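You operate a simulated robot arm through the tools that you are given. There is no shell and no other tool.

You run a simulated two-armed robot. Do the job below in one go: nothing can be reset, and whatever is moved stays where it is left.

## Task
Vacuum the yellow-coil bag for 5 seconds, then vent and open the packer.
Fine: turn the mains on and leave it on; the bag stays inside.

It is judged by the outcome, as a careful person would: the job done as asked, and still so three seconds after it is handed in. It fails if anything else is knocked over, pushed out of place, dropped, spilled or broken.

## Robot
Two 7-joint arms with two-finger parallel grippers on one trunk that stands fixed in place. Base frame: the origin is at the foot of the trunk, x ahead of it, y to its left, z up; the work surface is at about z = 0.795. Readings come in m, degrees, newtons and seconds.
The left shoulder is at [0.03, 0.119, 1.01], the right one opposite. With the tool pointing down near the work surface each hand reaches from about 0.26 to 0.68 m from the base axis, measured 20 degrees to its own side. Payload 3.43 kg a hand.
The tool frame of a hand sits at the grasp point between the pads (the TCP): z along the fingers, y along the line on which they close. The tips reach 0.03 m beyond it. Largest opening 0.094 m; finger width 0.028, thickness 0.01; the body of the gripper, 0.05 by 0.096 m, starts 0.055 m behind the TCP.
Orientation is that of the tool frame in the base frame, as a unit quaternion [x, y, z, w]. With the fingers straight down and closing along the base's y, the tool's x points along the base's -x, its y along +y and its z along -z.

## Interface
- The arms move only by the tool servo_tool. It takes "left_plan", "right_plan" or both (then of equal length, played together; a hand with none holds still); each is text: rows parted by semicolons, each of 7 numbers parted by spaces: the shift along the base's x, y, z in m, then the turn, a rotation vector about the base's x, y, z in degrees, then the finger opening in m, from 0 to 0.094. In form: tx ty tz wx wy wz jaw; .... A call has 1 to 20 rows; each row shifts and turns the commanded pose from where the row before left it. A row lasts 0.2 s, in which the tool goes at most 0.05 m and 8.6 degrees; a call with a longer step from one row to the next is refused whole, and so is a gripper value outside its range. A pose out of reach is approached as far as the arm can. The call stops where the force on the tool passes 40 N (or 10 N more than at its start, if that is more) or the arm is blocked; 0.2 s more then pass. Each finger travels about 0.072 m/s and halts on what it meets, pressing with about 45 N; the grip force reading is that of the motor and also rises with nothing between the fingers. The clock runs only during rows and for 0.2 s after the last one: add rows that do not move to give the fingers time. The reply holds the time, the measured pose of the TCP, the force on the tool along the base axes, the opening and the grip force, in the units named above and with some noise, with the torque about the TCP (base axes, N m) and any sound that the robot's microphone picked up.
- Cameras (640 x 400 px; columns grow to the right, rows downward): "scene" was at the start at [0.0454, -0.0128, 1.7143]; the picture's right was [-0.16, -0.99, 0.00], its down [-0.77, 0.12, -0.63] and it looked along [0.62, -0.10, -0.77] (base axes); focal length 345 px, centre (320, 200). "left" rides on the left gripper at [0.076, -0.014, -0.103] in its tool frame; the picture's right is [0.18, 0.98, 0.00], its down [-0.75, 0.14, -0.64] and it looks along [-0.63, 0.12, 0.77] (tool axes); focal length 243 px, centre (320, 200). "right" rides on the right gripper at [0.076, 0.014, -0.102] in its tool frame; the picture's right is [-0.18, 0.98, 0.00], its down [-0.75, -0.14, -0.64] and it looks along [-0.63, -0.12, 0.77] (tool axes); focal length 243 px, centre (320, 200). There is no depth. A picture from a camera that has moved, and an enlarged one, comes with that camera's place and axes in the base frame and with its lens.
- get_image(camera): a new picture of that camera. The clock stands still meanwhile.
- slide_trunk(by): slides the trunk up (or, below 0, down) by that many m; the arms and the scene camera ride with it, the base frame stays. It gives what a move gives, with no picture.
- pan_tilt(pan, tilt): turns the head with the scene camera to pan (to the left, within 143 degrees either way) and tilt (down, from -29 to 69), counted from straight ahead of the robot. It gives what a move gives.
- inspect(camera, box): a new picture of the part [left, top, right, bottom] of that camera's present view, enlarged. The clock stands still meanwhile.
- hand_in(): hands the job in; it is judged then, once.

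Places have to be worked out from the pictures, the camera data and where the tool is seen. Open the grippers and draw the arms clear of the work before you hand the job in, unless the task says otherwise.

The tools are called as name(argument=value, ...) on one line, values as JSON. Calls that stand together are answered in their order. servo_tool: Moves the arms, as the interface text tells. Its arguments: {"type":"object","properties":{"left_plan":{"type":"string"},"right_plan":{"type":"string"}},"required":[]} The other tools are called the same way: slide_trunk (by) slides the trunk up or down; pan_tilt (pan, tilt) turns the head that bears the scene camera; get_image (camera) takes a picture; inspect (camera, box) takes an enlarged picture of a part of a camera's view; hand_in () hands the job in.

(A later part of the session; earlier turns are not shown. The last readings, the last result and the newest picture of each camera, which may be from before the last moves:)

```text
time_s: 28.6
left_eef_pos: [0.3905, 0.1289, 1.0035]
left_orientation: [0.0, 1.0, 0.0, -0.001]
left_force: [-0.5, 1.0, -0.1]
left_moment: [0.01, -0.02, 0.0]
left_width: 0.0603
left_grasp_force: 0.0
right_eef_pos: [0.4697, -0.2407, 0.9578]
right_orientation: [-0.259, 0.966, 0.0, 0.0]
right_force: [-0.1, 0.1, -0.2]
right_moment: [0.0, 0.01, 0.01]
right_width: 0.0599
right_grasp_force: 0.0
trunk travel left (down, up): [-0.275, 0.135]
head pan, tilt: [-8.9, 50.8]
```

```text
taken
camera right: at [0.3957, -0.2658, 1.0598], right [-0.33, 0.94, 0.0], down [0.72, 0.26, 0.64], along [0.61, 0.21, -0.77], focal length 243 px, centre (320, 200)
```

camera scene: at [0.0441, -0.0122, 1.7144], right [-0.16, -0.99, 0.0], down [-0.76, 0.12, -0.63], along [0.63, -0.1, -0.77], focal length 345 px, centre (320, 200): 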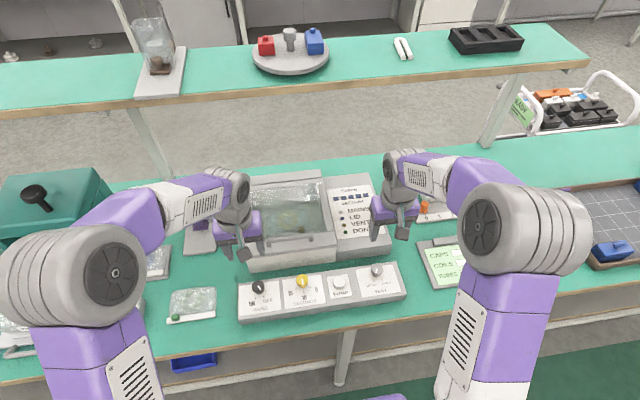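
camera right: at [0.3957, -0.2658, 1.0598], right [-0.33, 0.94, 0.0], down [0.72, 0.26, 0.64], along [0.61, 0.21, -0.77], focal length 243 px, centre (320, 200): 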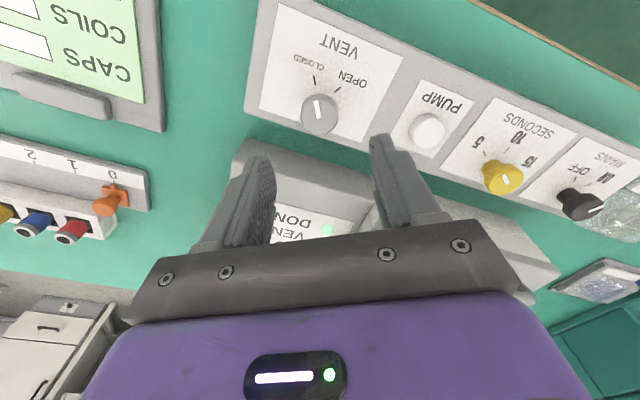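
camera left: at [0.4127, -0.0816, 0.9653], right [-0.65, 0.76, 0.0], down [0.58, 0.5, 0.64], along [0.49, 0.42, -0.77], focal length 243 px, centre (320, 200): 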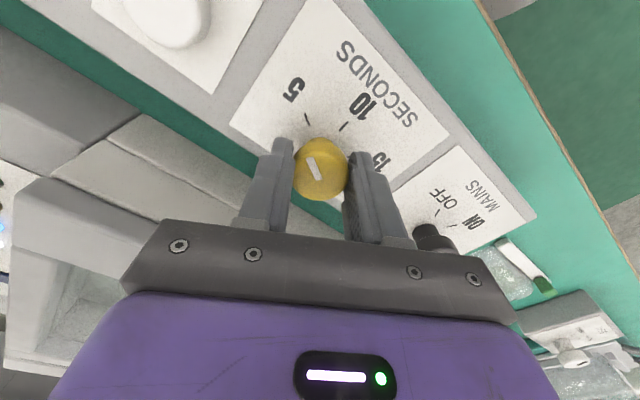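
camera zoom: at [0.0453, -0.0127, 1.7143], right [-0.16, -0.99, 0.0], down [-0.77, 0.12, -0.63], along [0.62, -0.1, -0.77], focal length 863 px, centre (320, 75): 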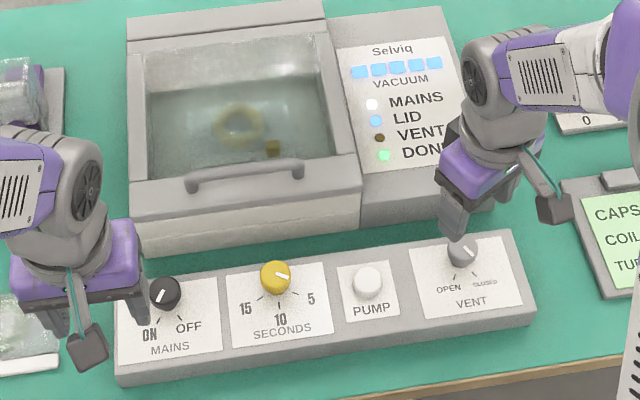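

DONE is lit and the bag looks sealed tight. Now I descend onto the vent knob (−95 mm), grip, and turn −60° back to OPEN.

servo_tool(right_plan="0.001 0 -0.03 0 0 0 0.06; 0 0 -0.03 0 0 0 0.06; 0 0 -0.025 0 0 0 0.06; 0 0 -0.01 0 0 0 0.06; 0 0 0 0 0 0 0.03; 0 0 0 0 0 0 0.03; 0 0 0 0 0 0 0.03")

get_image(camera="right")

```text
time_s: 30.2
left_eef_pos: [0.3903, 0.1295, 1.0031]
left_orientation: [-0.001, 1.0, 0.0, 0.0]
left_force: [-0.3, -0.3, 0.0]
left_moment: [-0.01, -0.01, 0.01]
left_width: 0.0598
left_grasp_force: 0.1
right_eef_pos: [0.4707, -0.2412, 0.8635]
right_orientation: [-0.258, 0.966, 0.0, -0.001]
right_force: [1.4, -2.7, -2.3]
right_moment: [-0.11, -0.47, -0.01]
right_width: 0.034
right_grasp_force: 44.9
trunk travel left (down, up): [-0.275, 0.135]
head pan, tilt: [-8.9, 50.8]
```

```text
taken
camera right: at [0.3972, -0.2665, 0.9648], right [-0.33, 0.94, 0.0], down [0.72, 0.26, 0.64], along [0.61, 0.21, -0.77], focal length 243 px, centre (320, 200)
```

right: 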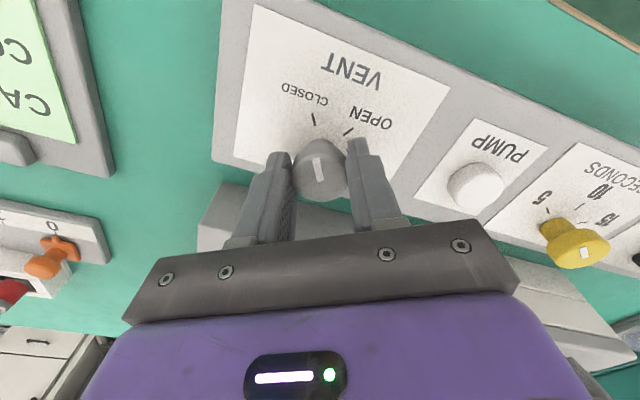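

The vent knob is well gripped with low side forces; I'll turn it −60° to OPEN.

servo_tool(right_plan="0 0 0 0 0 -7.5 0.03; 0 0 0 0 0 -7.5 0.03; 0 0 0 0 0 -7.5 0.03; 0 0 0 0 0 -7.5 0.03; 0 0 0 0 0 -7.5 0.03; 0 0 0 0 0 -7.5 0.03; 0 0 0 0 0 -7.5 0.03; 0 0 0 0 0 -7.5 0.03; 0 0 0 0 0 0 0.03")

get_image(camera="right")

inspect(camera="scene", box=[220, 170, 420, 330])

```text
time_s: 32.2
left_eef_pos: [0.3899, 0.1306, 1.0031]
left_orientation: [0.0, 1.0, 0.0, 0.0]
left_force: [-0.4, 1.0, -0.1]
left_moment: [-0.03, 0.0, -0.02]
left_width: 0.0599
left_grasp_force: 0.1
right_eef_pos: [0.4709, -0.2373, 0.8626]
right_orientation: [0.259, 0.966, 0.0, -0.001]
right_force: [-0.2, 9.7, -7.3]
right_moment: [0.28, -0.31, 0.1]
right_width: 0.0338
right_grasp_force: 45.6
trunk travel left (down, up): [-0.275, 0.135]
head pan, tilt: [-8.9, 50.8]
```

```text
taken
camera right: at [0.4117, -0.1879, 0.965], right [0.65, 0.76, 0.0], down [0.58, -0.5, 0.64], along [0.49, -0.42, -0.77], focal length 243 px, centre (320, 200)
```

right: 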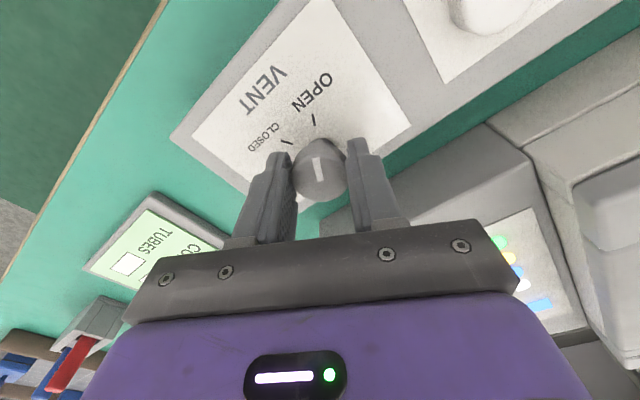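

```text
2.50 times, centred on (320, 250) of scene
camera zoom: at [0.046, -0.0118, 1.7143], right [-0.16, -0.99, 0.0], down [-0.77, 0.12, -0.63], along [0.62, -0.1, -0.78], focal length 863 px, centre (320, 75)
```

zoom: 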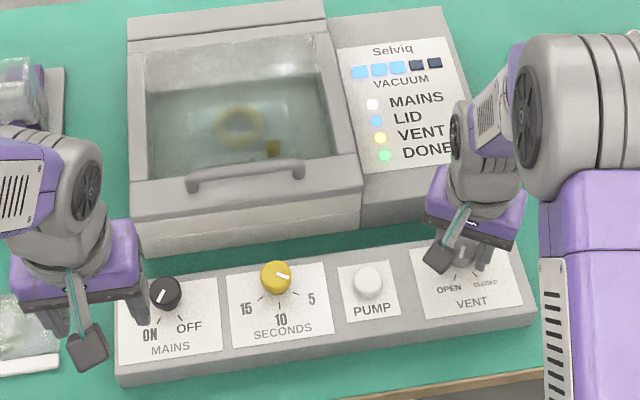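

The VENT lamp is lit and the vacuum is falling. I'll release the vent knob, lift, straighten the wrist and draw the right hand back to the right.

servo_tool(right_plan="0 0 0 0 0 0 0.06; 0 0 0 0 0 0 0.06; 0 0 0.02 0 0 0 0.06; 0 0 0.03 0 0 0 0.06; 0 0 0.04 0 0 0 0.06; 0 0 0.04 0 0 0 0.06; -0.01 -0.02 0.02 0 0 7.5 0.06; -0.01 -0.02 0.02 0 0 7.5 0.06; -0.01 -0.02 0.02 0 0 7.5 0.06; -0.01 -0.02 0.02 0 0 7.5 0.06; 0 0 0 0 0 0 0.06")

inspect(camera="scene", box=[220, 170, 420, 330])

get_image(camera="left")

get_image(camera="right")

```text
time_s: 34.6
left_eef_pos: [0.3917, 0.1297, 1.0024]
left_orientation: [0.0, 1.0, 0.0, 0.0]
left_force: [-0.2, 0.2, 1.0]
left_moment: [-0.03, -0.01, 0.0]
left_width: 0.0598
left_grasp_force: 0.0
right_eef_pos: [0.4293, -0.3202, 1.0732]
right_orientation: [-0.002, 1.0, -0.001, -0.001]
right_force: [-1.3, -0.3, 0.6]
right_moment: [0.0, 0.0, 0.01]
right_width: 0.0601
right_grasp_force: 0.0
trunk travel left (down, up): [-0.275, 0.135]
head pan, tilt: [-8.9, 50.8]
```

```text
2.50 times, centred on (320, 250) of scene
camera zoom: at [0.0459, -0.0125, 1.7143], right [-0.16, -0.99, 0.0], down [-0.77, 0.12, -0.63], along [0.62, -0.1, -0.78], focal length 863 px, centre (320, 75)
```

zoom: 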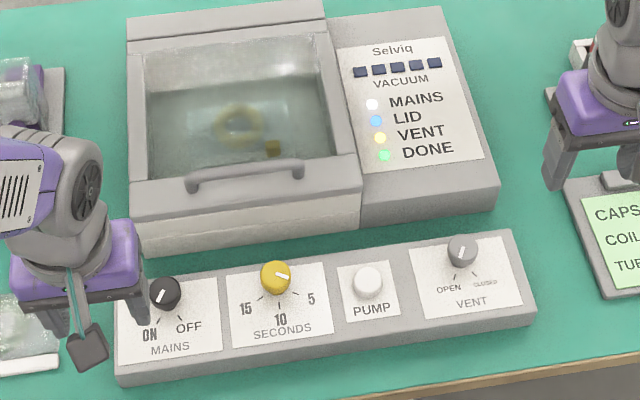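

```text
taken
camera left: at [0.3152, 0.1152, 1.1052], right [-0.18, 0.98, 0.0], down [0.75, 0.14, 0.64], along [0.63, 0.12, -0.77], focal length 243 px, centre (320, 200)
```

left: 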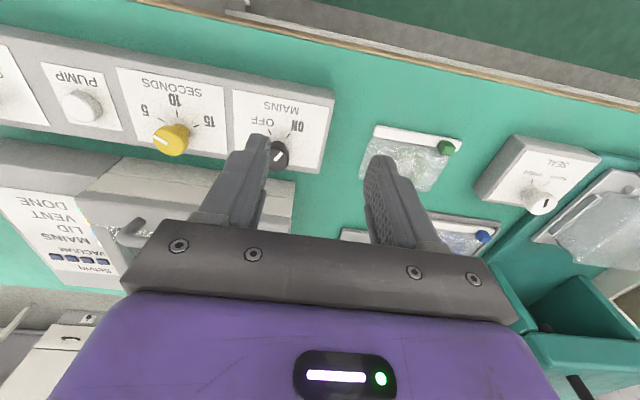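

```text
taken
camera right: at [0.3533, -0.3051, 1.175], right [0.18, 0.98, 0.0], down [0.75, -0.14, 0.64], along [0.63, -0.12, -0.77], focal length 243 px, centre (320, 200)
```

right: 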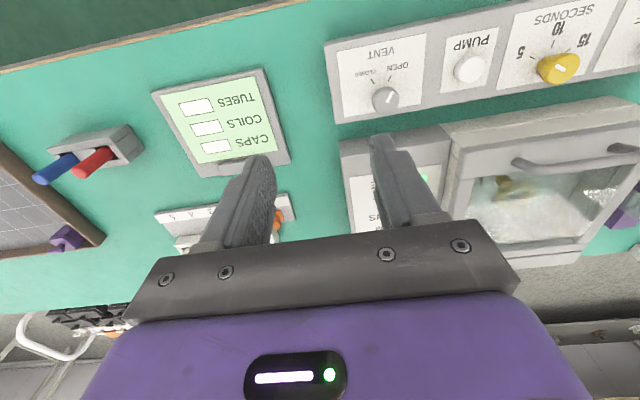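

Vacuum bars are all off and the vent reads OPEN, so it's fully vented. Now I examine the lid handle to work out its place and height.

inspect(camera="right", box=[440, 80, 640, 280])

inspect(camera="scene", box=[235, 165, 375, 275])

inspect(camera="left", box=[0, 120, 300, 300])

```text
2.00 times, centred on (540, 180) of right
camera zoom: at [0.3533, -0.3051, 1.175], right [0.18, 0.98, 0.0], down [0.75, -0.14, 0.64], along [0.63, -0.12, -0.77], focal length 485 px, centre (-120, 240)
```

zoom: 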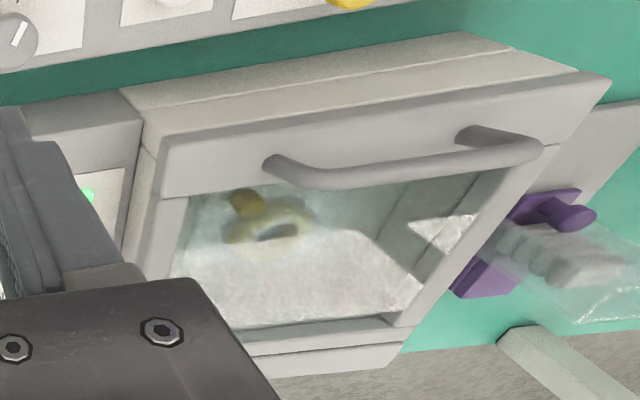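

```text
3.64 times, centred on (305, 220) of scene
camera zoom: at [0.0459, -0.0125, 1.7143], right [-0.16, -0.99, 0.0], down [-0.77, 0.12, -0.63], along [0.62, -0.1, -0.78], focal length 1255 px, centre (374, 127)
```

zoom: 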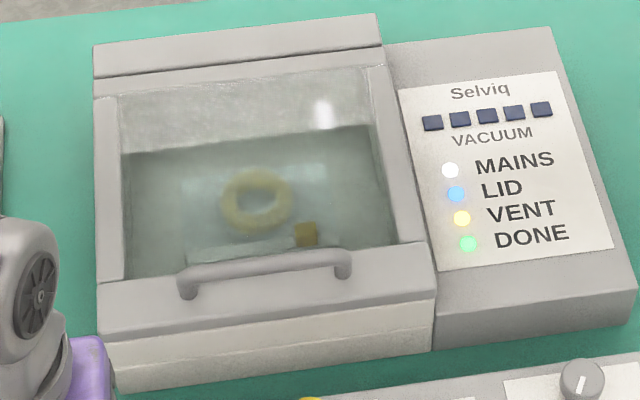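

```text
2.13 times, centred on (150, 210) of left
camera zoom: at [0.3152, 0.1152, 1.1052], right [-0.18, 0.98, 0.0], down [0.75, 0.14, 0.64], along [0.63, 0.12, -0.77], focal length 518 px, centre (683, 179)
```

zoom: 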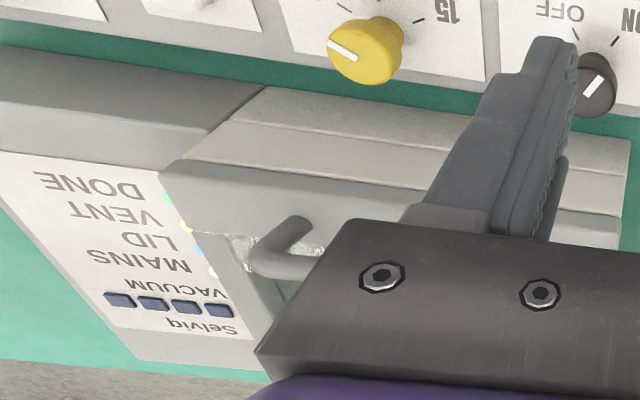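

From three views: the handle bar runs along y from about −0.07 to 0.05 at x ≈ 0.566, z ≈ 0.922, lid top z ≈ 0.887, hinge at x ≈ 0.805. I'll bring the right hand above the bar centre at z ≈ 1.07 with the wrist turned +90° (closing along x), and move the left hand out of the way.

servo_tool(left_plan="-0.005 0.02 0.015 0 0 0 0.06; -0.005 0.02 0.015 0 0 0 0.06; -0.005 0.02 0.015 0 0 0 0.06; -0.005 0.02 0.015 0 0 0 0.06; 0 0 0 0 0 0 0.06; 0 0 0 0 0 0 0.06; 0 0 0 0 0 0 0.06; 0 0 0 0 0 0 0.06; 0 0 0 0 0 0 0.06; 0 0 0 0 0 0 0.06; 0 0 0 0 0 0 0.06; 0 0 0 0 0 0 0.06; 0 0 0 0 0 0 0.06", right_plan="0.0114 0.0258 0 0 0 7.5 0.06; 0.0114 0.0258 0 0 0 7.5 0.06; 0.0114 0.0258 0 0 0 7.5 0.06; 0.0114 0.0258 0 0 0 7.5 0.06; 0.0114 0.0258 0 0 0 7.5 0.06; 0.0114 0.0258 0 0 0 7.5 0.06; 0.0114 0.0258 0 0 0 7.5 0.06; 0.0114 0.0258 0 0 0 7.5 0.06; 0.0114 0.0258 0 0 0 7.5 0.06; 0.0114 0.0258 0 0 0 7.5 0.06; 0.0114 0.0258 0 0 0 7.5 0.06; 0.0114 0.0258 0 0 0 7.5 0.06; 0 0 0 0 0 0 0.06")

get_image(camera="right")

get_image(camera="scene")

get_image(camera="left")

```text
time_s: 37.4
left_eef_pos: [0.3704, 0.2106, 1.0636]
left_orientation: [0.0, 1.0, 0.0, -0.001]
left_force: [0.6, 0.1, 1.1]
left_moment: [0.0, 0.01, -0.01]
left_width: 0.0598
left_grasp_force: 0.1
right_eef_pos: [0.567, -0.0108, 1.0746]
right_orientation: [0.708, -0.706, 0.0, 0.001]
right_force: [-0.1, -0.7, -0.3]
right_moment: [0.03, -0.01, 0.0]
right_width: 0.0598
right_grasp_force: 0.0
trunk travel left (down, up): [-0.275, 0.135]
head pan, tilt: [-8.9, 50.8]
```

```text
taken
camera right: at [0.5534, -0.0858, 1.1754], right [-0.98, 0.18, 0.0], down [0.14, 0.75, 0.64], along [0.12, 0.63, -0.77], focal length 243 px, centre (320, 200)
```

right: 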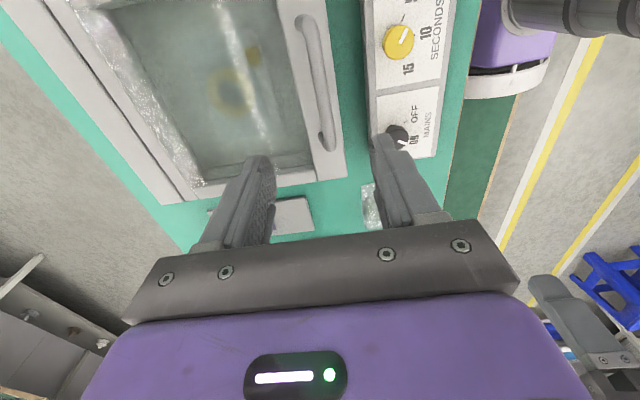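

```text
taken
camera scene: at [0.0449, -0.0134, 1.7143], right [-0.16, -0.99, 0.0], down [-0.77, 0.12, -0.63], along [0.62, -0.1, -0.77], focal length 345 px, centre (320, 200)
```

scene: 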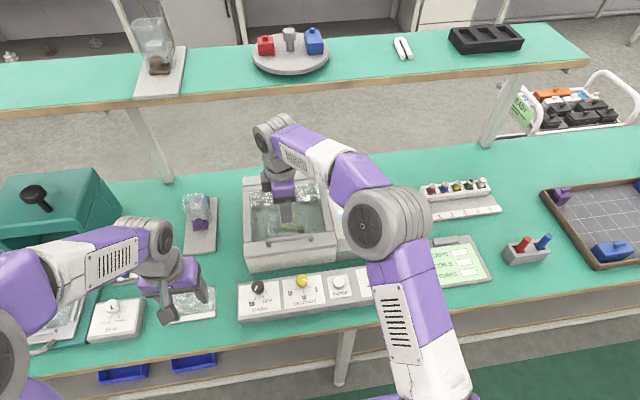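

```text
taken
camera left: at [0.2945, 0.1953, 1.1658], right [-0.18, 0.98, 0.0], down [0.75, 0.14, 0.64], along [0.63, 0.12, -0.77], focal length 243 px, centre (320, 200)
```

left: 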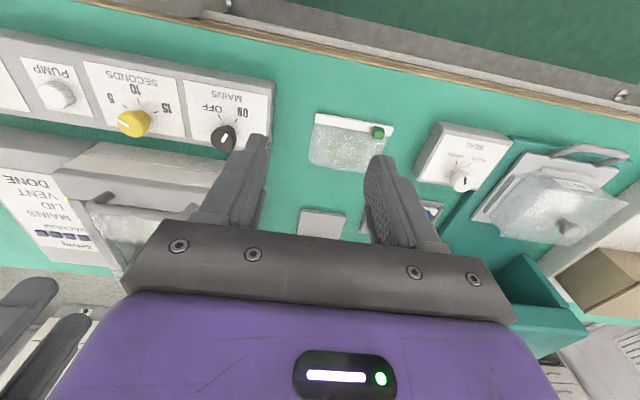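

The bar is directly below (x ≈ 0.567) between the fingers. I'll descend to TCP z ≈ 0.945 and check.

servo_tool(right_plan="0 0 -0.03 0 0 0 0.06; 0 0 -0.03 0 0 0 0.06; 0 0 -0.03 0 0 0 0.06; 0 0 -0.025 0 0 0 0.06; 0 0 -0.015 0 0 0 0.06; 0 0 0 0 0 0 0.06")

get_image(camera="right")

inspect(camera="left", box=[0, 120, 280, 300])

```text
time_s: 38.8
left_eef_pos: [0.3701, 0.2106, 1.0632]
left_orientation: [0.0, 1.0, 0.0, 0.001]
left_force: [0.4, 0.0, 0.5]
left_moment: [0.03, -0.01, -0.02]
left_width: 0.0602
left_grasp_force: 0.1
right_eef_pos: [0.5663, -0.0104, 0.9436]
right_orientation: [0.708, -0.706, 0.001, 0.001]
right_force: [0.0, 0.4, -0.2]
right_moment: [-0.01, -0.03, 0.0]
right_width: 0.0598
right_grasp_force: 0.1
trunk travel left (down, up): [-0.275, 0.135]
head pan, tilt: [-8.9, 50.8]
```

```text
taken
camera right: at [0.5526, -0.0859, 1.0452], right [-0.98, 0.18, 0.0], down [0.14, 0.75, 0.64], along [0.12, 0.63, -0.77], focal length 243 px, centre (320, 200)
```

right: 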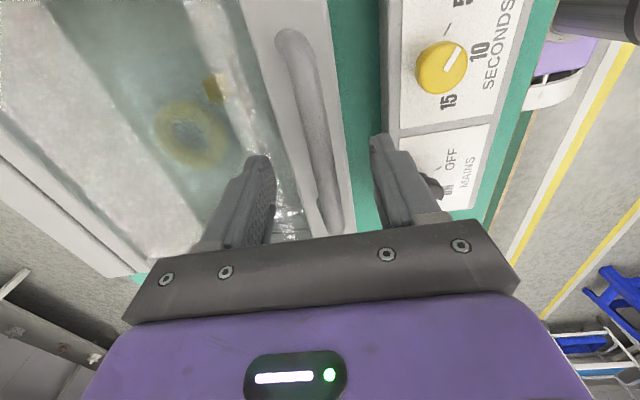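

```text
2.22 times, centred on (140, 210) of left
camera zoom: at [0.2947, 0.1957, 1.1656], right [-0.18, 0.98, 0.0], down [0.75, 0.14, 0.64], along [0.63, 0.12, -0.77], focal length 539 px, centre (720, 178)
```

zoom: 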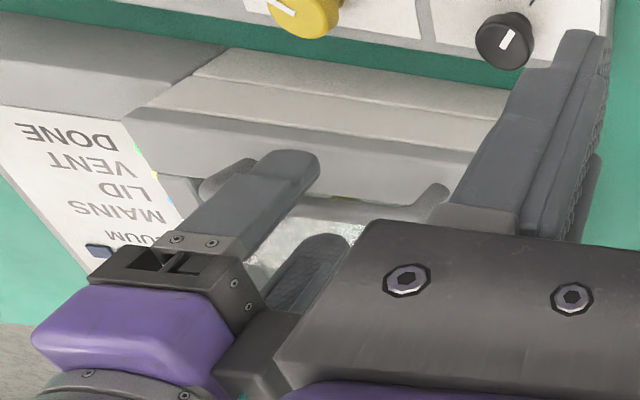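

The bar lies centred between the fingers. I'll lower 11 mm more and close on it.

servo_tool(right_plan="0 0 -0.006 0 0 0 0.06; 0 0 -0.005 0 0 0 0.06; 0 0 0 0 0 0 0.03; 0 0 0 0 0 0 0; 0 0 0 0 0 0 0; 0 0 0 0 0 0 0")

get_image(camera="right")

```text
time_s: 40.2
left_eef_pos: [0.3699, 0.2101, 1.0628]
left_orientation: [-0.001, 1.0, 0.0, 0.001]
left_force: [-0.6, -0.3, -0.4]
left_moment: [-0.03, 0.0, -0.02]
left_width: 0.0602
left_grasp_force: 0.0
right_eef_pos: [0.5644, -0.0102, 0.9328]
right_orientation: [0.708, -0.707, 0.0, 0.001]
right_force: [-11.4, -1.2, -0.1]
right_moment: [-0.22, 0.25, 0.15]
right_width: 0.0136
right_grasp_force: 44.7
trunk travel left (down, up): [-0.275, 0.135]
head pan, tilt: [-8.9, 50.8]
```

```text
taken
camera right: at [0.551, -0.0859, 1.0342], right [-0.98, 0.18, 0.0], down [0.14, 0.75, 0.64], along [0.12, 0.63, -0.77], focal length 243 px, centre (320, 200)
```

right: 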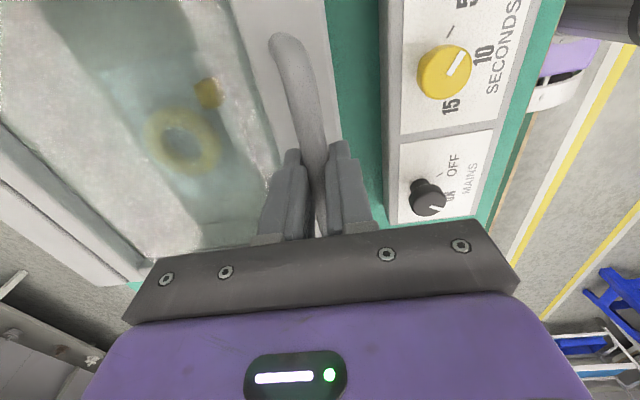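

The bar is gripped (13.6 mm). I'll ease the 2 mm x-offset and lift along an arc about the hinge (x ≈ 0.805, z ≈ 0.885), first 10°, pitching the hand with the lid.

servo_tool(right_plan="-0.002 0 0 0 0 0 0; 0.0024 0 0.0105 0 -2.5 0 0; 0.0027 0 0.0103 0 -2.5 0 0; 0.0033 0 0.0102 0 -2.5 0 0; 0.0036 0 0.0101 0 -2.5 0 0; 0 0 0 0 0 0 0")

inspect(camera="scene", box=[220, 130, 420, 330])

inspect(camera="left", box=[0, 120, 280, 300])

```text
time_s: 41.6
left_eef_pos: [0.3684, 0.2109, 1.0636]
left_orientation: [0.0, 1.0, -0.001, 0.0]
left_force: [0.7, 0.0, -0.4]
left_moment: [0.02, -0.01, 0.01]
left_width: 0.0601
left_grasp_force: 0.1
right_eef_pos: [0.5751, -0.0103, 0.9765]
right_orientation: [0.705, -0.704, 0.062, -0.062]
right_force: [-18.4, -0.6, 6.4]
right_moment: [0.02, 0.23, -0.23]
right_width: 0.0137
right_grasp_force: 45.7
trunk travel left (down, up): [-0.275, 0.135]
head pan, tilt: [-8.9, 50.8]
```

```text
2.00 times, centred on (320, 230) of scene
camera zoom: at [0.0416, -0.0129, 1.7145], right [-0.16, -0.99, 0.0], down [-0.76, 0.12, -0.63], along [0.63, -0.1, -0.77], focal length 690 px, centre (320, 140)
```

zoom: 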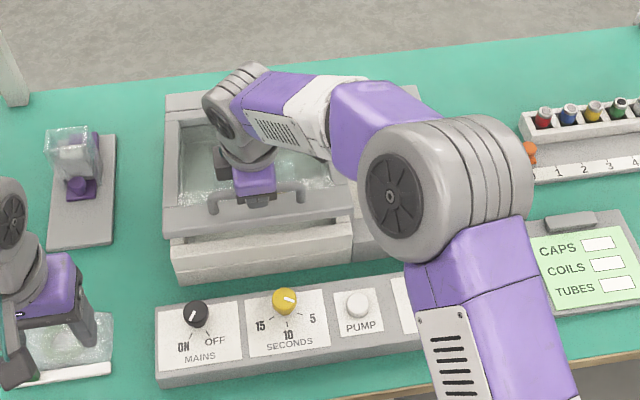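

```text
2.22 times, centred on (140, 210) of left
camera zoom: at [0.2924, 0.1956, 1.1664], right [-0.18, 0.98, 0.0], down [0.75, 0.14, 0.64], along [0.63, 0.12, -0.77], focal length 539 px, centre (720, 178)
```

zoom: 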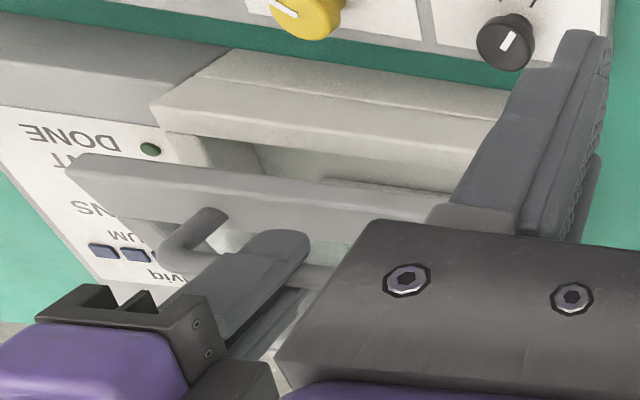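

The lid is swinging up. The −18 N in x means my path is a few mm too close to the hinge, so I'll shift outward 4 mm and continue to about 25°.

servo_tool(right_plan="-0.004 0 0.001 0 0 0 0; 0.0041 0 0.0099 0 -2.5 0 0; 0.0045 0 0.0096 0 -2.5 0 0; 0.005 0 0.0095 0 -2.5 0 0; 0.0053 0 0.0093 0 -2.5 0 0; 0.0058 0 0.009 0 -2.5 0 0; 0.0061 0 0.0088 0 -2.5 0 0; 0 0 0 0 0 0 0")

inspect(camera="scene", box=[220, 130, 420, 330])

get_image(camera="left")

```text
time_s: 43.4
left_eef_pos: [0.3712, 0.2117, 1.0635]
left_orientation: [0.0, 1.0, 0.0, 0.0]
left_force: [-0.2, -0.1, -0.1]
left_moment: [0.04, 0.01, 0.01]
left_width: 0.0599
left_grasp_force: 0.0
right_eef_pos: [0.603, -0.0102, 1.0309]
right_orientation: [-0.69, 0.69, -0.154, 0.153]
right_force: [-3.0, 1.3, 0.2]
right_moment: [0.09, 0.05, -0.77]
right_width: 0.0139
right_grasp_force: 44.9
trunk travel left (down, up): [-0.275, 0.135]
head pan, tilt: [-8.9, 50.8]
```

```text
2.00 times, centred on (320, 230) of scene
camera zoom: at [0.0449, -0.0125, 1.7143], right [-0.16, -0.99, 0.0], down [-0.77, 0.12, -0.63], along [0.62, -0.1, -0.77], focal length 690 px, centre (320, 140)
```

zoom: 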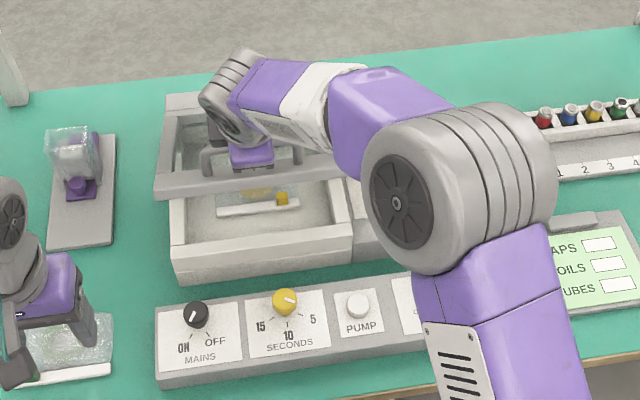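

```text
taken
camera left: at [0.2946, 0.1959, 1.1656], right [-0.18, 0.98, 0.0], down [0.75, 0.14, 0.64], along [0.63, 0.12, -0.77], focal length 243 px, centre (320, 200)
```

left: 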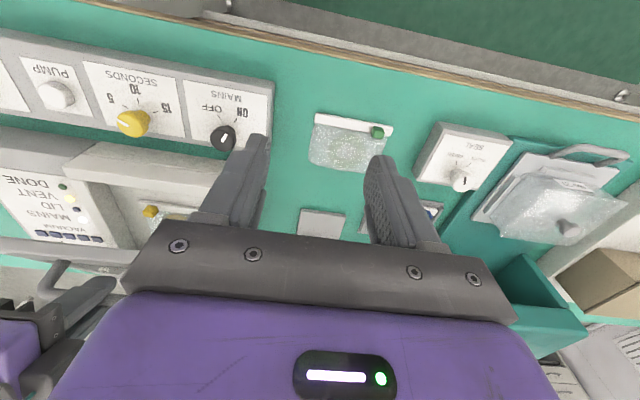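

Forces are now near zero at about 25° and the bag stays put inside. I'll continue along the arc to about 45°.

servo_tool(right_plan="0.0066 0 0.0085 0 -2.5 0 0; 0.0068 0 0.0082 0 -2.5 0 0; 0.0073 0 0.0079 0 -2.5 0 0; 0.0075 0 0.0075 0 -2.5 0 0; 0.0079 0 0.0072 0 -2.5 0 0; 0.0082 0 0.0069 0 -2.5 0 0; 0.0085 0 0.0065 0 -2.5 0 0; 0.0088 0 0.0062 0 -2.5 0 0; 0 0 0 0 0 0 0")

inspect(camera="scene", box=[220, 130, 420, 330])

```text
time_s: 45.4
left_eef_pos: [0.3695, 0.2108, 1.0629]
left_orientation: [0.001, 1.0, 0.0, 0.0]
left_force: [-0.4, 0.3, 0.2]
left_moment: [0.03, 0.01, 0.01]
left_width: 0.0599
left_grasp_force: 0.1
right_eef_pos: [0.6664, -0.0101, 1.0903]
right_orientation: [-0.652, 0.654, -0.271, 0.271]
right_force: [-0.2, 2.2, -1.9]
right_moment: [0.44, 0.06, -1.28]
right_width: 0.0137
right_grasp_force: 45.3
trunk travel left (down, up): [-0.275, 0.135]
head pan, tilt: [-8.9, 50.8]
```

```text
2.00 times, centred on (320, 230) of scene
camera zoom: at [0.0453, -0.0124, 1.7143], right [-0.16, -0.99, 0.0], down [-0.77, 0.12, -0.63], along [0.62, -0.1, -0.77], focal length 690 px, centre (320, 140)
```

zoom: 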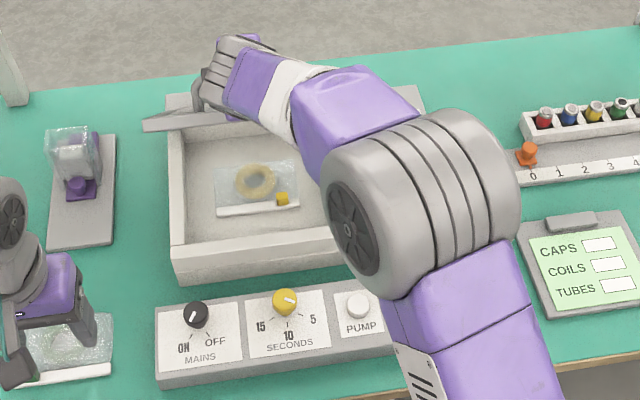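

At 45° the forces stay near zero and the sealed bag is visible in the open chamber. I'll continue to about 70°, with a tiny yaw correction to ease the twist.

servo_tool(right_plan="0.009 0 0.0057 0 -2.5 -1 0; 0.0093 0 0.0054 0 -2.5 -1 0; 0.0095 0 0.0049 0 -2.5 0 0; 0.0097 0 0.0045 0 -2.5 0 0; 0.0099 0 0.0041 0 -2.5 0 0; 0.0101 0 0.0037 0 -2.5 0 0; 0.0102 0 0.0032 0 -2.5 0 0; 0.0103 0 0.0027 0 -2.5 0 0; 0.0105 0 0.0023 0 -2.5 0 0; 0.0105 0 0.0019 0 -2.5 0 0; 0 0 0 0 0 0 0")

get_image(camera="scene")

get_image(camera="right")

```text
time_s: 47.4
left_eef_pos: [0.3661, 0.2104, 1.0666]
left_orientation: [0.0, 1.0, 0.0, 0.003]
left_force: [1.3, 0.3, -0.1]
left_moment: [0.04, -0.01, 0.0]
left_width: 0.0598
left_grasp_force: 0.1
right_eef_pos: [0.741, -0.0102, 1.1226]
right_orientation: [-0.587, 0.6, -0.392, 0.377]
right_force: [-37.2, -3.3, 19.0]
right_moment: [-1.05, 7.75, 1.15]
right_width: 0.0131
right_grasp_force: 44.5
trunk travel left (down, up): [-0.275, 0.135]
head pan, tilt: [-8.9, 50.8]
stopped in row 9 (right hand): the force on the tool passed its limit at 47 N (the readings are from after the stop); the commanded pose is now the measured one
```

```text
taken
camera scene: at [0.0374, -0.0139, 1.7148], right [-0.16, -0.99, 0.0], down [-0.76, 0.12, -0.64], along [0.63, -0.1, -0.77], focal length 345 px, centre (320, 200)
```

scene: 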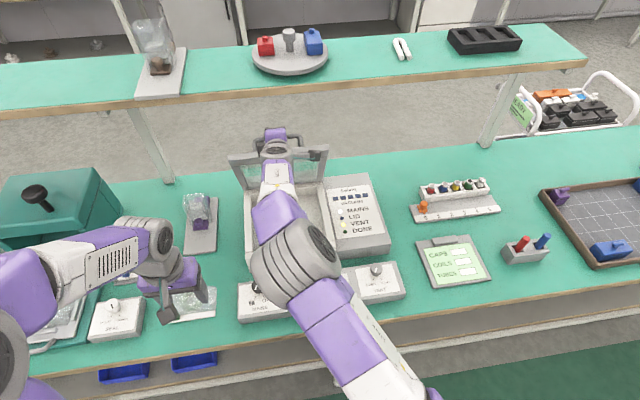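

```text
taken
camera right: at [0.6396, -0.0825, 1.1507], right [-0.4, 0.19, -0.9], down [-0.51, 0.77, 0.39], along [0.77, 0.61, -0.21], focal length 243 px, centre (320, 200)
```

right: 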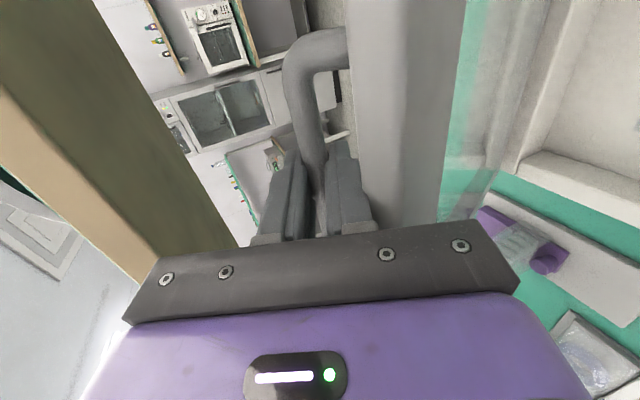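

The motion stopped at about 66° with a firm resistance (−37 N x, +19 N z, 7.8 N·m). Before doing anything else I look closely for contact or whether the lid reached its end stop.

inspect(camera="scene", box=[200, 110, 420, 330])

get_image(camera="left")

inspect(camera="right", box=[220, 0, 500, 240])

```text
1.82 times, centred on (310, 220) of scene
camera zoom: at [0.0374, -0.0139, 1.7148], right [-0.16, -0.99, 0.0], down [-0.76, 0.12, -0.64], along [0.63, -0.1, -0.77], focal length 627 px, centre (338, 164)
```

zoom: 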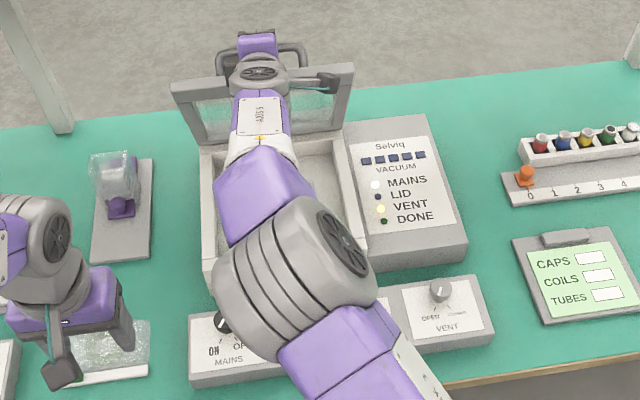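

```text
taken
camera left: at [0.2896, 0.1951, 1.1675], right [-0.18, 0.98, 0.0], down [0.75, 0.14, 0.65], along [0.63, 0.12, -0.76], focal length 243 px, centre (320, 200)
```

left: 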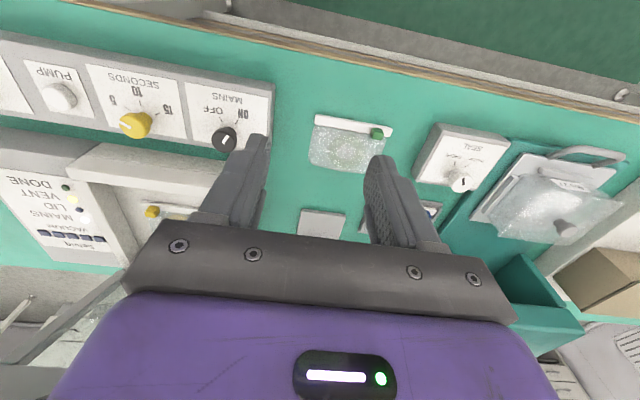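

```text
1.67 times, centred on (360, 120) of right
camera zoom: at [0.6396, -0.0825, 1.1507], right [-0.4, 0.19, -0.9], down [-0.51, 0.77, 0.39], along [0.77, 0.61, -0.21], focal length 404 px, centre (253, 333)
```

zoom: 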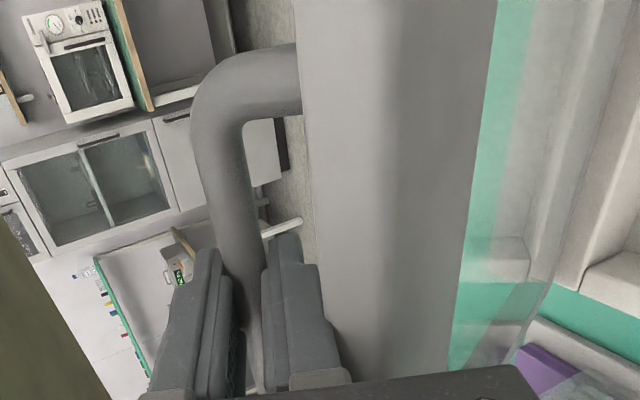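

The lid looks clear of the shelf and everything else; the resistance matches the lid hitting its hinge stop at ~65° (the LID and DONE lamps are now off). I'll back off about 2.5° along the arc and hold to read the static load on the lid.

servo_tool(right_plan="-0.005 0 -0.0013 0 1.25 0 0; -0.005 0 -0.0013 0 1.25 0 0; 0 0 0 0 0 0 0; 0 0 0 0 0 0 0; 0 0 0 0 0 0 0")

inspect(camera="scene", box=[200, 110, 420, 330])

```text
time_s: 48.6
left_eef_pos: [0.3684, 0.2107, 1.0641]
left_orientation: [0.001, 1.0, -0.001, 0.002]
left_force: [0.1, 0.1, -0.2]
left_moment: [-0.02, -0.01, 0.03]
left_width: 0.06
left_grasp_force: 0.0
right_eef_pos: [0.734, -0.0096, 1.1203]
right_orientation: [-0.593, 0.61, -0.377, 0.367]
right_force: [-6.0, -2.3, 25.0]
right_moment: [-0.16, -0.29, 0.09]
right_width: 0.0138
right_grasp_force: 44.7
trunk travel left (down, up): [-0.275, 0.135]
head pan, tilt: [-8.9, 50.8]
```

```text
1.82 times, centred on (310, 220) of scene
camera zoom: at [0.0405, -0.0132, 1.7145], right [-0.16, -0.99, 0.0], down [-0.76, 0.12, -0.63], along [0.63, -0.1, -0.77], focal length 627 px, centre (338, 164)
```

zoom: 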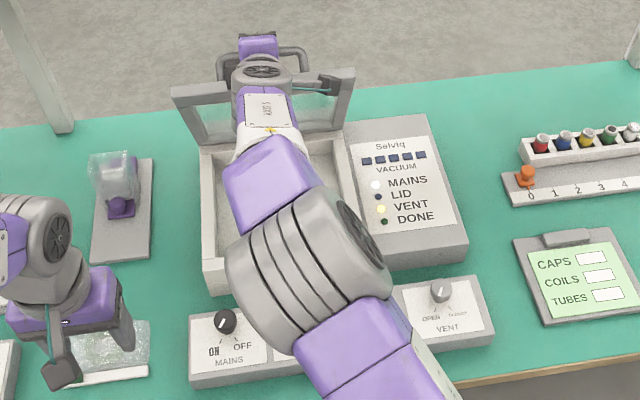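

Now the load is purely radial (path radius ~5 mm short) with almost no tangential load. I'll relieve it by moving outward (mostly up) 5 mm and hold to read the lid's own tendency.

servo_tool(right_plan="-0.0007 0 0.0025 0 0 0 0; -0.0007 0 0.0025 0 0 0 0; 0 0 0 0 0 0 0; 0 0 0 0 0 0 0; 0 0 0 0 0 0 0")

```text
time_s: 49.8
left_eef_pos: [0.3702, 0.2109, 1.0633]
left_orientation: [0.0, 1.0, 0.0, 0.0]
left_force: [-0.4, -0.3, -0.3]
left_moment: [0.0, 0.03, -0.01]
left_width: 0.0599
left_grasp_force: 0.0
right_eef_pos: [0.7331, -0.0112, 1.1203]
right_orientation: [-0.593, 0.612, -0.376, 0.364]
right_force: [-3.4, -1.9, 6.5]
right_moment: [0.32, 0.11, 0.83]
right_width: 0.0135
right_grasp_force: 45.4
trunk travel left (down, up): [-0.275, 0.135]
head pan, tilt: [-8.9, 50.8]
```

Loads are small now. I'll nudge the lid further open by 2.5° in small steps to find whether it really is at its stop.

servo_tool(right_plan="0.0052 0 0.0018 0 -1.25 0 0; 0.0052 0 0.0018 0 -1.25 0 0; 0 0 0 0 0 0 0; 0 0 0 0 0 0 0")

```text
time_s: 50.8
left_eef_pos: [0.369, 0.2101, 1.0634]
left_orientation: [0.0, 1.0, 0.0, 0.002]
left_force: [0.5, -0.6, 0.2]
left_moment: [0.02, -0.04, 0.0]
left_width: 0.0602
left_grasp_force: 0.1
right_eef_pos: [0.7419, -0.0102, 1.1221]
right_orientation: [-0.587, 0.602, -0.39, 0.374]
right_force: [-28.8, -0.9, -2.6]
right_moment: [-1.73, 7.3, 0.73]
right_width: 0.0134
right_grasp_force: 45.1
trunk travel left (down, up): [-0.275, 0.135]
head pan, tilt: [-8.9, 50.8]
```

I now realise the lid turns away from me as it opens, so its handle ends up behind its front edge and my forward-pitched lower finger is pressing on that edge (the wrench has no net torque about the hinge, i.e. no end stop). I'll pitch the hand back toward vertical by 30° about the bar to relieve this contact.

servo_tool(right_plan="0 0 0.001 0 5 0 0; 0.0006 0 0.001 0 5 0 0; 0.0006 0 0.001 0 5 0 0; 0.0006 0 0.001 0 5 0 0; 0.0006 0 0.0008 0 5 0 0; 0.0006 0 0.0008 0 5 0 0; 0 0 0 0 0 0 0")

get_image(camera="scene")

get_image(camera="right")

```text
time_s: 52.4
left_eef_pos: [0.3701, 0.213, 1.0635]
left_orientation: [0.0, 1.0, 0.0, 0.0]
left_force: [0.9, 0.4, 0.4]
left_moment: [0.01, 0.04, 0.02]
left_width: 0.0597
left_grasp_force: 0.0
right_eef_pos: [0.7226, -0.0115, 1.1222]
right_orientation: [-0.667, 0.678, -0.224, 0.213]
right_force: [-0.5, 20.8, 1.7]
right_moment: [1.31, 0.02, 0.67]
right_width: 0.0137
right_grasp_force: 45.1
right hand out of reach, approached as far as the arm can: row 6
trunk travel left (down, up): [-0.275, 0.135]
head pan, tilt: [-8.9, 50.8]
```

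```text
taken
camera scene: at [0.0451, -0.0088, 1.7144], right [-0.16, -0.99, 0.0], down [-0.77, 0.12, -0.63], along [0.62, -0.1, -0.77], focal length 345 px, centre (320, 200)
```

scene: 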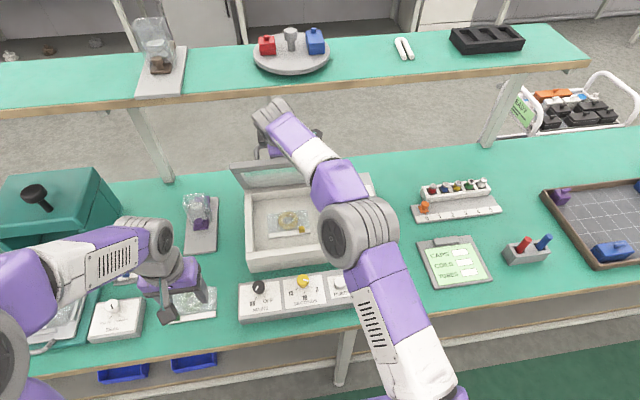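

```text
taken
camera right: at [0.6498, -0.0841, 1.1968], right [-0.79, 0.19, -0.58], down [-0.25, 0.77, 0.59], along [0.56, 0.61, -0.56], focal length 243 px, centre (320, 200)
```

right: 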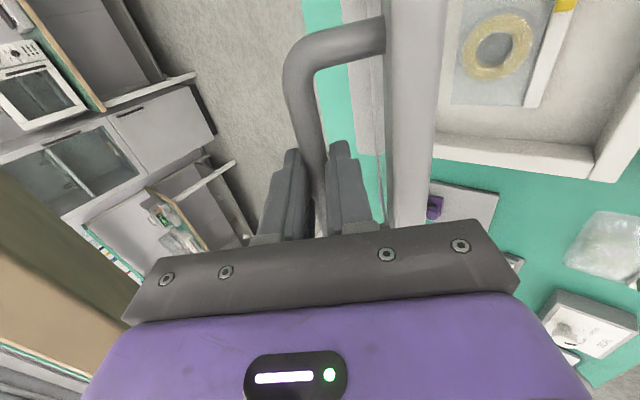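

The hand hit its reach limit at that pitch (20 N sideways), so I'll ease back 5°, leaving the lid at about 62°, then read the load.

servo_tool(right_plan="-0.0006 0 -0.0008 0 -5 0 0; 0 0 0 0 0 0 0; 0 0 0 0 0 0 0")

```text
time_s: 53.2
left_eef_pos: [0.3701, 0.2138, 1.0625]
left_orientation: [0.0, 1.0, -0.002, 0.0]
left_force: [0.2, -0.1, -0.7]
left_moment: [-0.01, 0.02, -0.01]
left_width: 0.06
left_grasp_force: 0.0
right_eef_pos: [0.7223, -0.0121, 1.121]
right_orientation: [-0.657, 0.668, -0.253, 0.24]
right_force: [-2.4, 23.7, 2.5]
right_moment: [0.57, 0.01, 0.12]
right_width: 0.0131
right_grasp_force: 44.8
trunk travel left (down, up): [-0.275, 0.135]
head pan, tilt: [-8.9, 50.8]
```

A +y force of ~24 N remains on the hand; I'll shift the command +4 mm in y to relieve it.

servo_tool(right_plan="0 0.002 0 0 0 0 0; 0 0.002 0 0 0 0 0; 0 0 0 0 0 0 0; 0 0 0 0 0 0 0")

```text
time_s: 54.2
left_eef_pos: [0.3702, 0.2132, 1.0628]
left_orientation: [0.001, 1.0, -0.001, 0.0]
left_force: [-0.3, -0.5, 1.0]
left_moment: [-0.04, 0.05, -0.01]
left_width: 0.06
left_grasp_force: 0.0
right_eef_pos: [0.7232, -0.0108, 1.121]
right_orientation: [-0.656, 0.669, -0.254, 0.239]
right_force: [-1.4, 14.7, 5.3]
right_moment: [0.84, -0.07, 0.55]
right_width: 0.0135
right_grasp_force: 44.8
trunk travel left (down, up): [-0.275, 0.135]
head pan, tilt: [-8.9, 50.8]
```

That helped; another 5 mm in y, then I'll loosen the fingers to 0.03 (still straddling the bar) to see whether the lid holds by itself.

servo_tool(right_plan="0 0.0025 0 0 0 0 0; 0 0.0025 0 0 0 0 0; 0 0 0 0 0 0 0; 0 0 0 0 0 0 0.018; 0 0 0 0 0 0 0.024; 0 0 0 0 0 0 0.03; 0 0 0 0 0 0 0.03; 0 0 0 0 0 0 0.03")

get_image(camera="right")

inspect(camera="scene", box=[200, 80, 420, 300])

```text
time_s: 56.0
left_eef_pos: [0.3707, 0.2113, 1.0637]
left_orientation: [0.0, 1.0, 0.001, 0.0]
left_force: [-0.1, -0.1, -0.2]
left_moment: [0.01, -0.01, 0.01]
left_width: 0.0602
left_grasp_force: 0.0
right_eef_pos: [0.7234, -0.008, 1.1209]
right_orientation: [-0.655, 0.67, -0.255, 0.238]
right_force: [-0.2, 0.5, -0.3]
right_moment: [0.01, 0.01, 0.03]
right_width: 0.03
right_grasp_force: 0.0
trunk travel left (down, up): [-0.275, 0.135]
head pan, tilt: [-8.9, 50.8]
```

```text
taken
camera right: at [0.6441, -0.0816, 1.1891], right [-0.74, 0.19, -0.64], down [-0.29, 0.77, 0.57], along [0.61, 0.61, -0.51], focal length 243 px, centre (320, 200)
```

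right: 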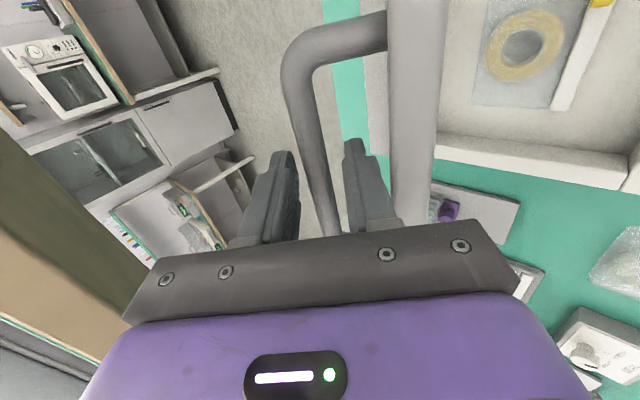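

```text
1.82 times, centred on (310, 190) of scene
camera zoom: at [0.0454, -0.0128, 1.7143], right [-0.16, -0.99, 0.0], down [-0.77, 0.12, -0.63], along [0.62, -0.1, -0.77], focal length 627 px, centre (338, 218)
```

zoom: 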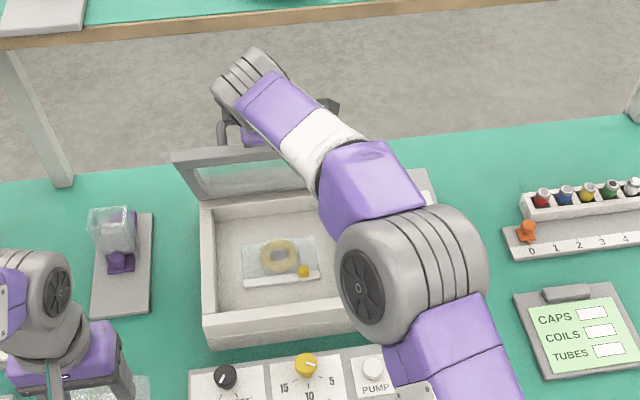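

With the fingers loosened the lid seems to stay put and forces are zero. I'll wait two seconds and compare the bar's position between the fingers.

servo_tool(right_plan="0 0 0 0 0 0 0.03; 0 0 0 0 0 0 0.03; 0 0 0 0 0 0 0.03; 0 0 0 0 0 0 0.03; 0 0 0 0 0 0 0.03; 0 0 0 0 0 0 0.03; 0 0 0 0 0 0 0.03; 0 0 0 0 0 0 0.03; 0 0 0 0 0 0 0.03; 0 0 0 0 0 0 0.03")

get_image(camera="right")

```text
time_s: 58.2
left_eef_pos: [0.3701, 0.2109, 1.0633]
left_orientation: [0.0, 1.0, 0.0, 0.0]
left_force: [-0.5, -0.6, 0.3]
left_moment: [-0.03, 0.01, -0.01]
left_width: 0.0602
left_grasp_force: 0.1
right_eef_pos: [0.723, -0.0086, 1.1203]
right_orientation: [-0.657, 0.67, -0.253, 0.238]
right_force: [0.4, -0.7, -0.3]
right_moment: [0.0, -0.04, -0.02]
right_width: 0.0299
right_grasp_force: 0.1
trunk travel left (down, up): [-0.275, 0.135]
head pan, tilt: [-8.9, 50.8]
```

```text
taken
camera right: at [0.6441, -0.0815, 1.1891], right [-0.74, 0.19, -0.64], down [-0.29, 0.77, 0.57], along [0.61, 0.61, -0.51], focal length 243 px, centre (320, 200)
```

right: 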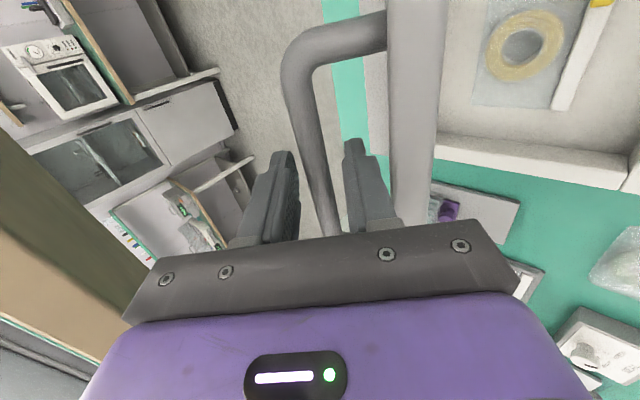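

The lid holds by hinge friction at about 62°. I'll withdraw the open fingers straight back along the tool axis off the bar, then back away from the lid.

servo_tool(right_plan="-0.0065 0 0.0077 0 0 0 0.03; -0.0097 0 0.0115 0 0 0 0.03; -0.0129 0 0.0153 0 0 0 0.03; -0.0129 0 0.0153 0 0 0 0.03; -0.0129 0 0.0153 0 0 0 0.03; -0.03 0 0.005 0 0 0 0.03; -0.04 0 0 0 0 0 0.03; -0.04 0 0 0 0 0 0.03; 0 0 0 0 0 0 0.03")

get_image(camera="right")

get_image(camera="scene")

```text
time_s: 60.2
left_eef_pos: [0.371, 0.2098, 1.0622]
left_orientation: [0.0, 1.0, 0.001, 0.0]
left_force: [0.9, -0.2, 0.8]
left_moment: [-0.01, -0.01, 0.01]
left_width: 0.06
left_grasp_force: 0.1
right_eef_pos: [0.5584, -0.0087, 1.1914]
right_orientation: [-0.656, 0.67, -0.254, 0.238]
right_force: [0.6, -0.1, 0.2]
right_moment: [0.01, 0.0, -0.01]
right_width: 0.0298
right_grasp_force: 0.0
trunk travel left (down, up): [-0.275, 0.135]
head pan, tilt: [-8.9, 50.8]
```

```text
taken
camera right: at [0.4796, -0.0816, 1.2596], right [-0.74, 0.2, -0.64], down [-0.29, 0.77, 0.57], along [0.61, 0.61, -0.51], focal length 243 px, centre (320, 200)
```

right: 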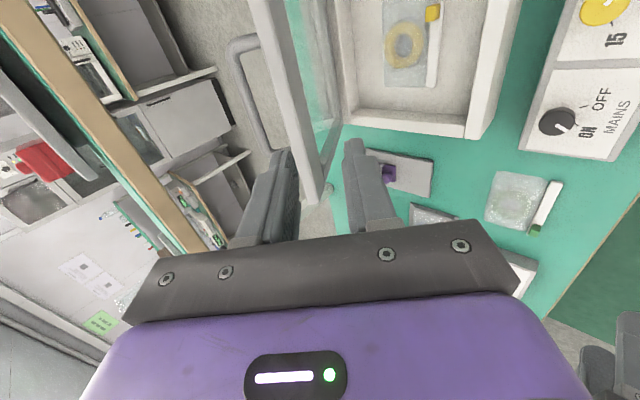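

```text
taken
camera scene: at [0.0464, -0.0126, 1.7142], right [-0.16, -0.99, 0.0], down [-0.77, 0.12, -0.63], along [0.62, -0.1, -0.78], focal length 345 px, centre (320, 200)
```

scene: 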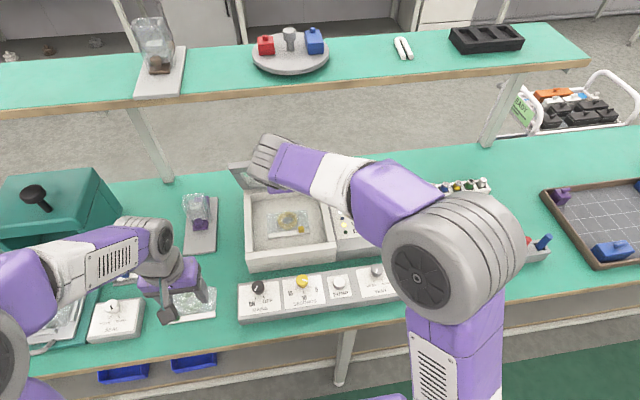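

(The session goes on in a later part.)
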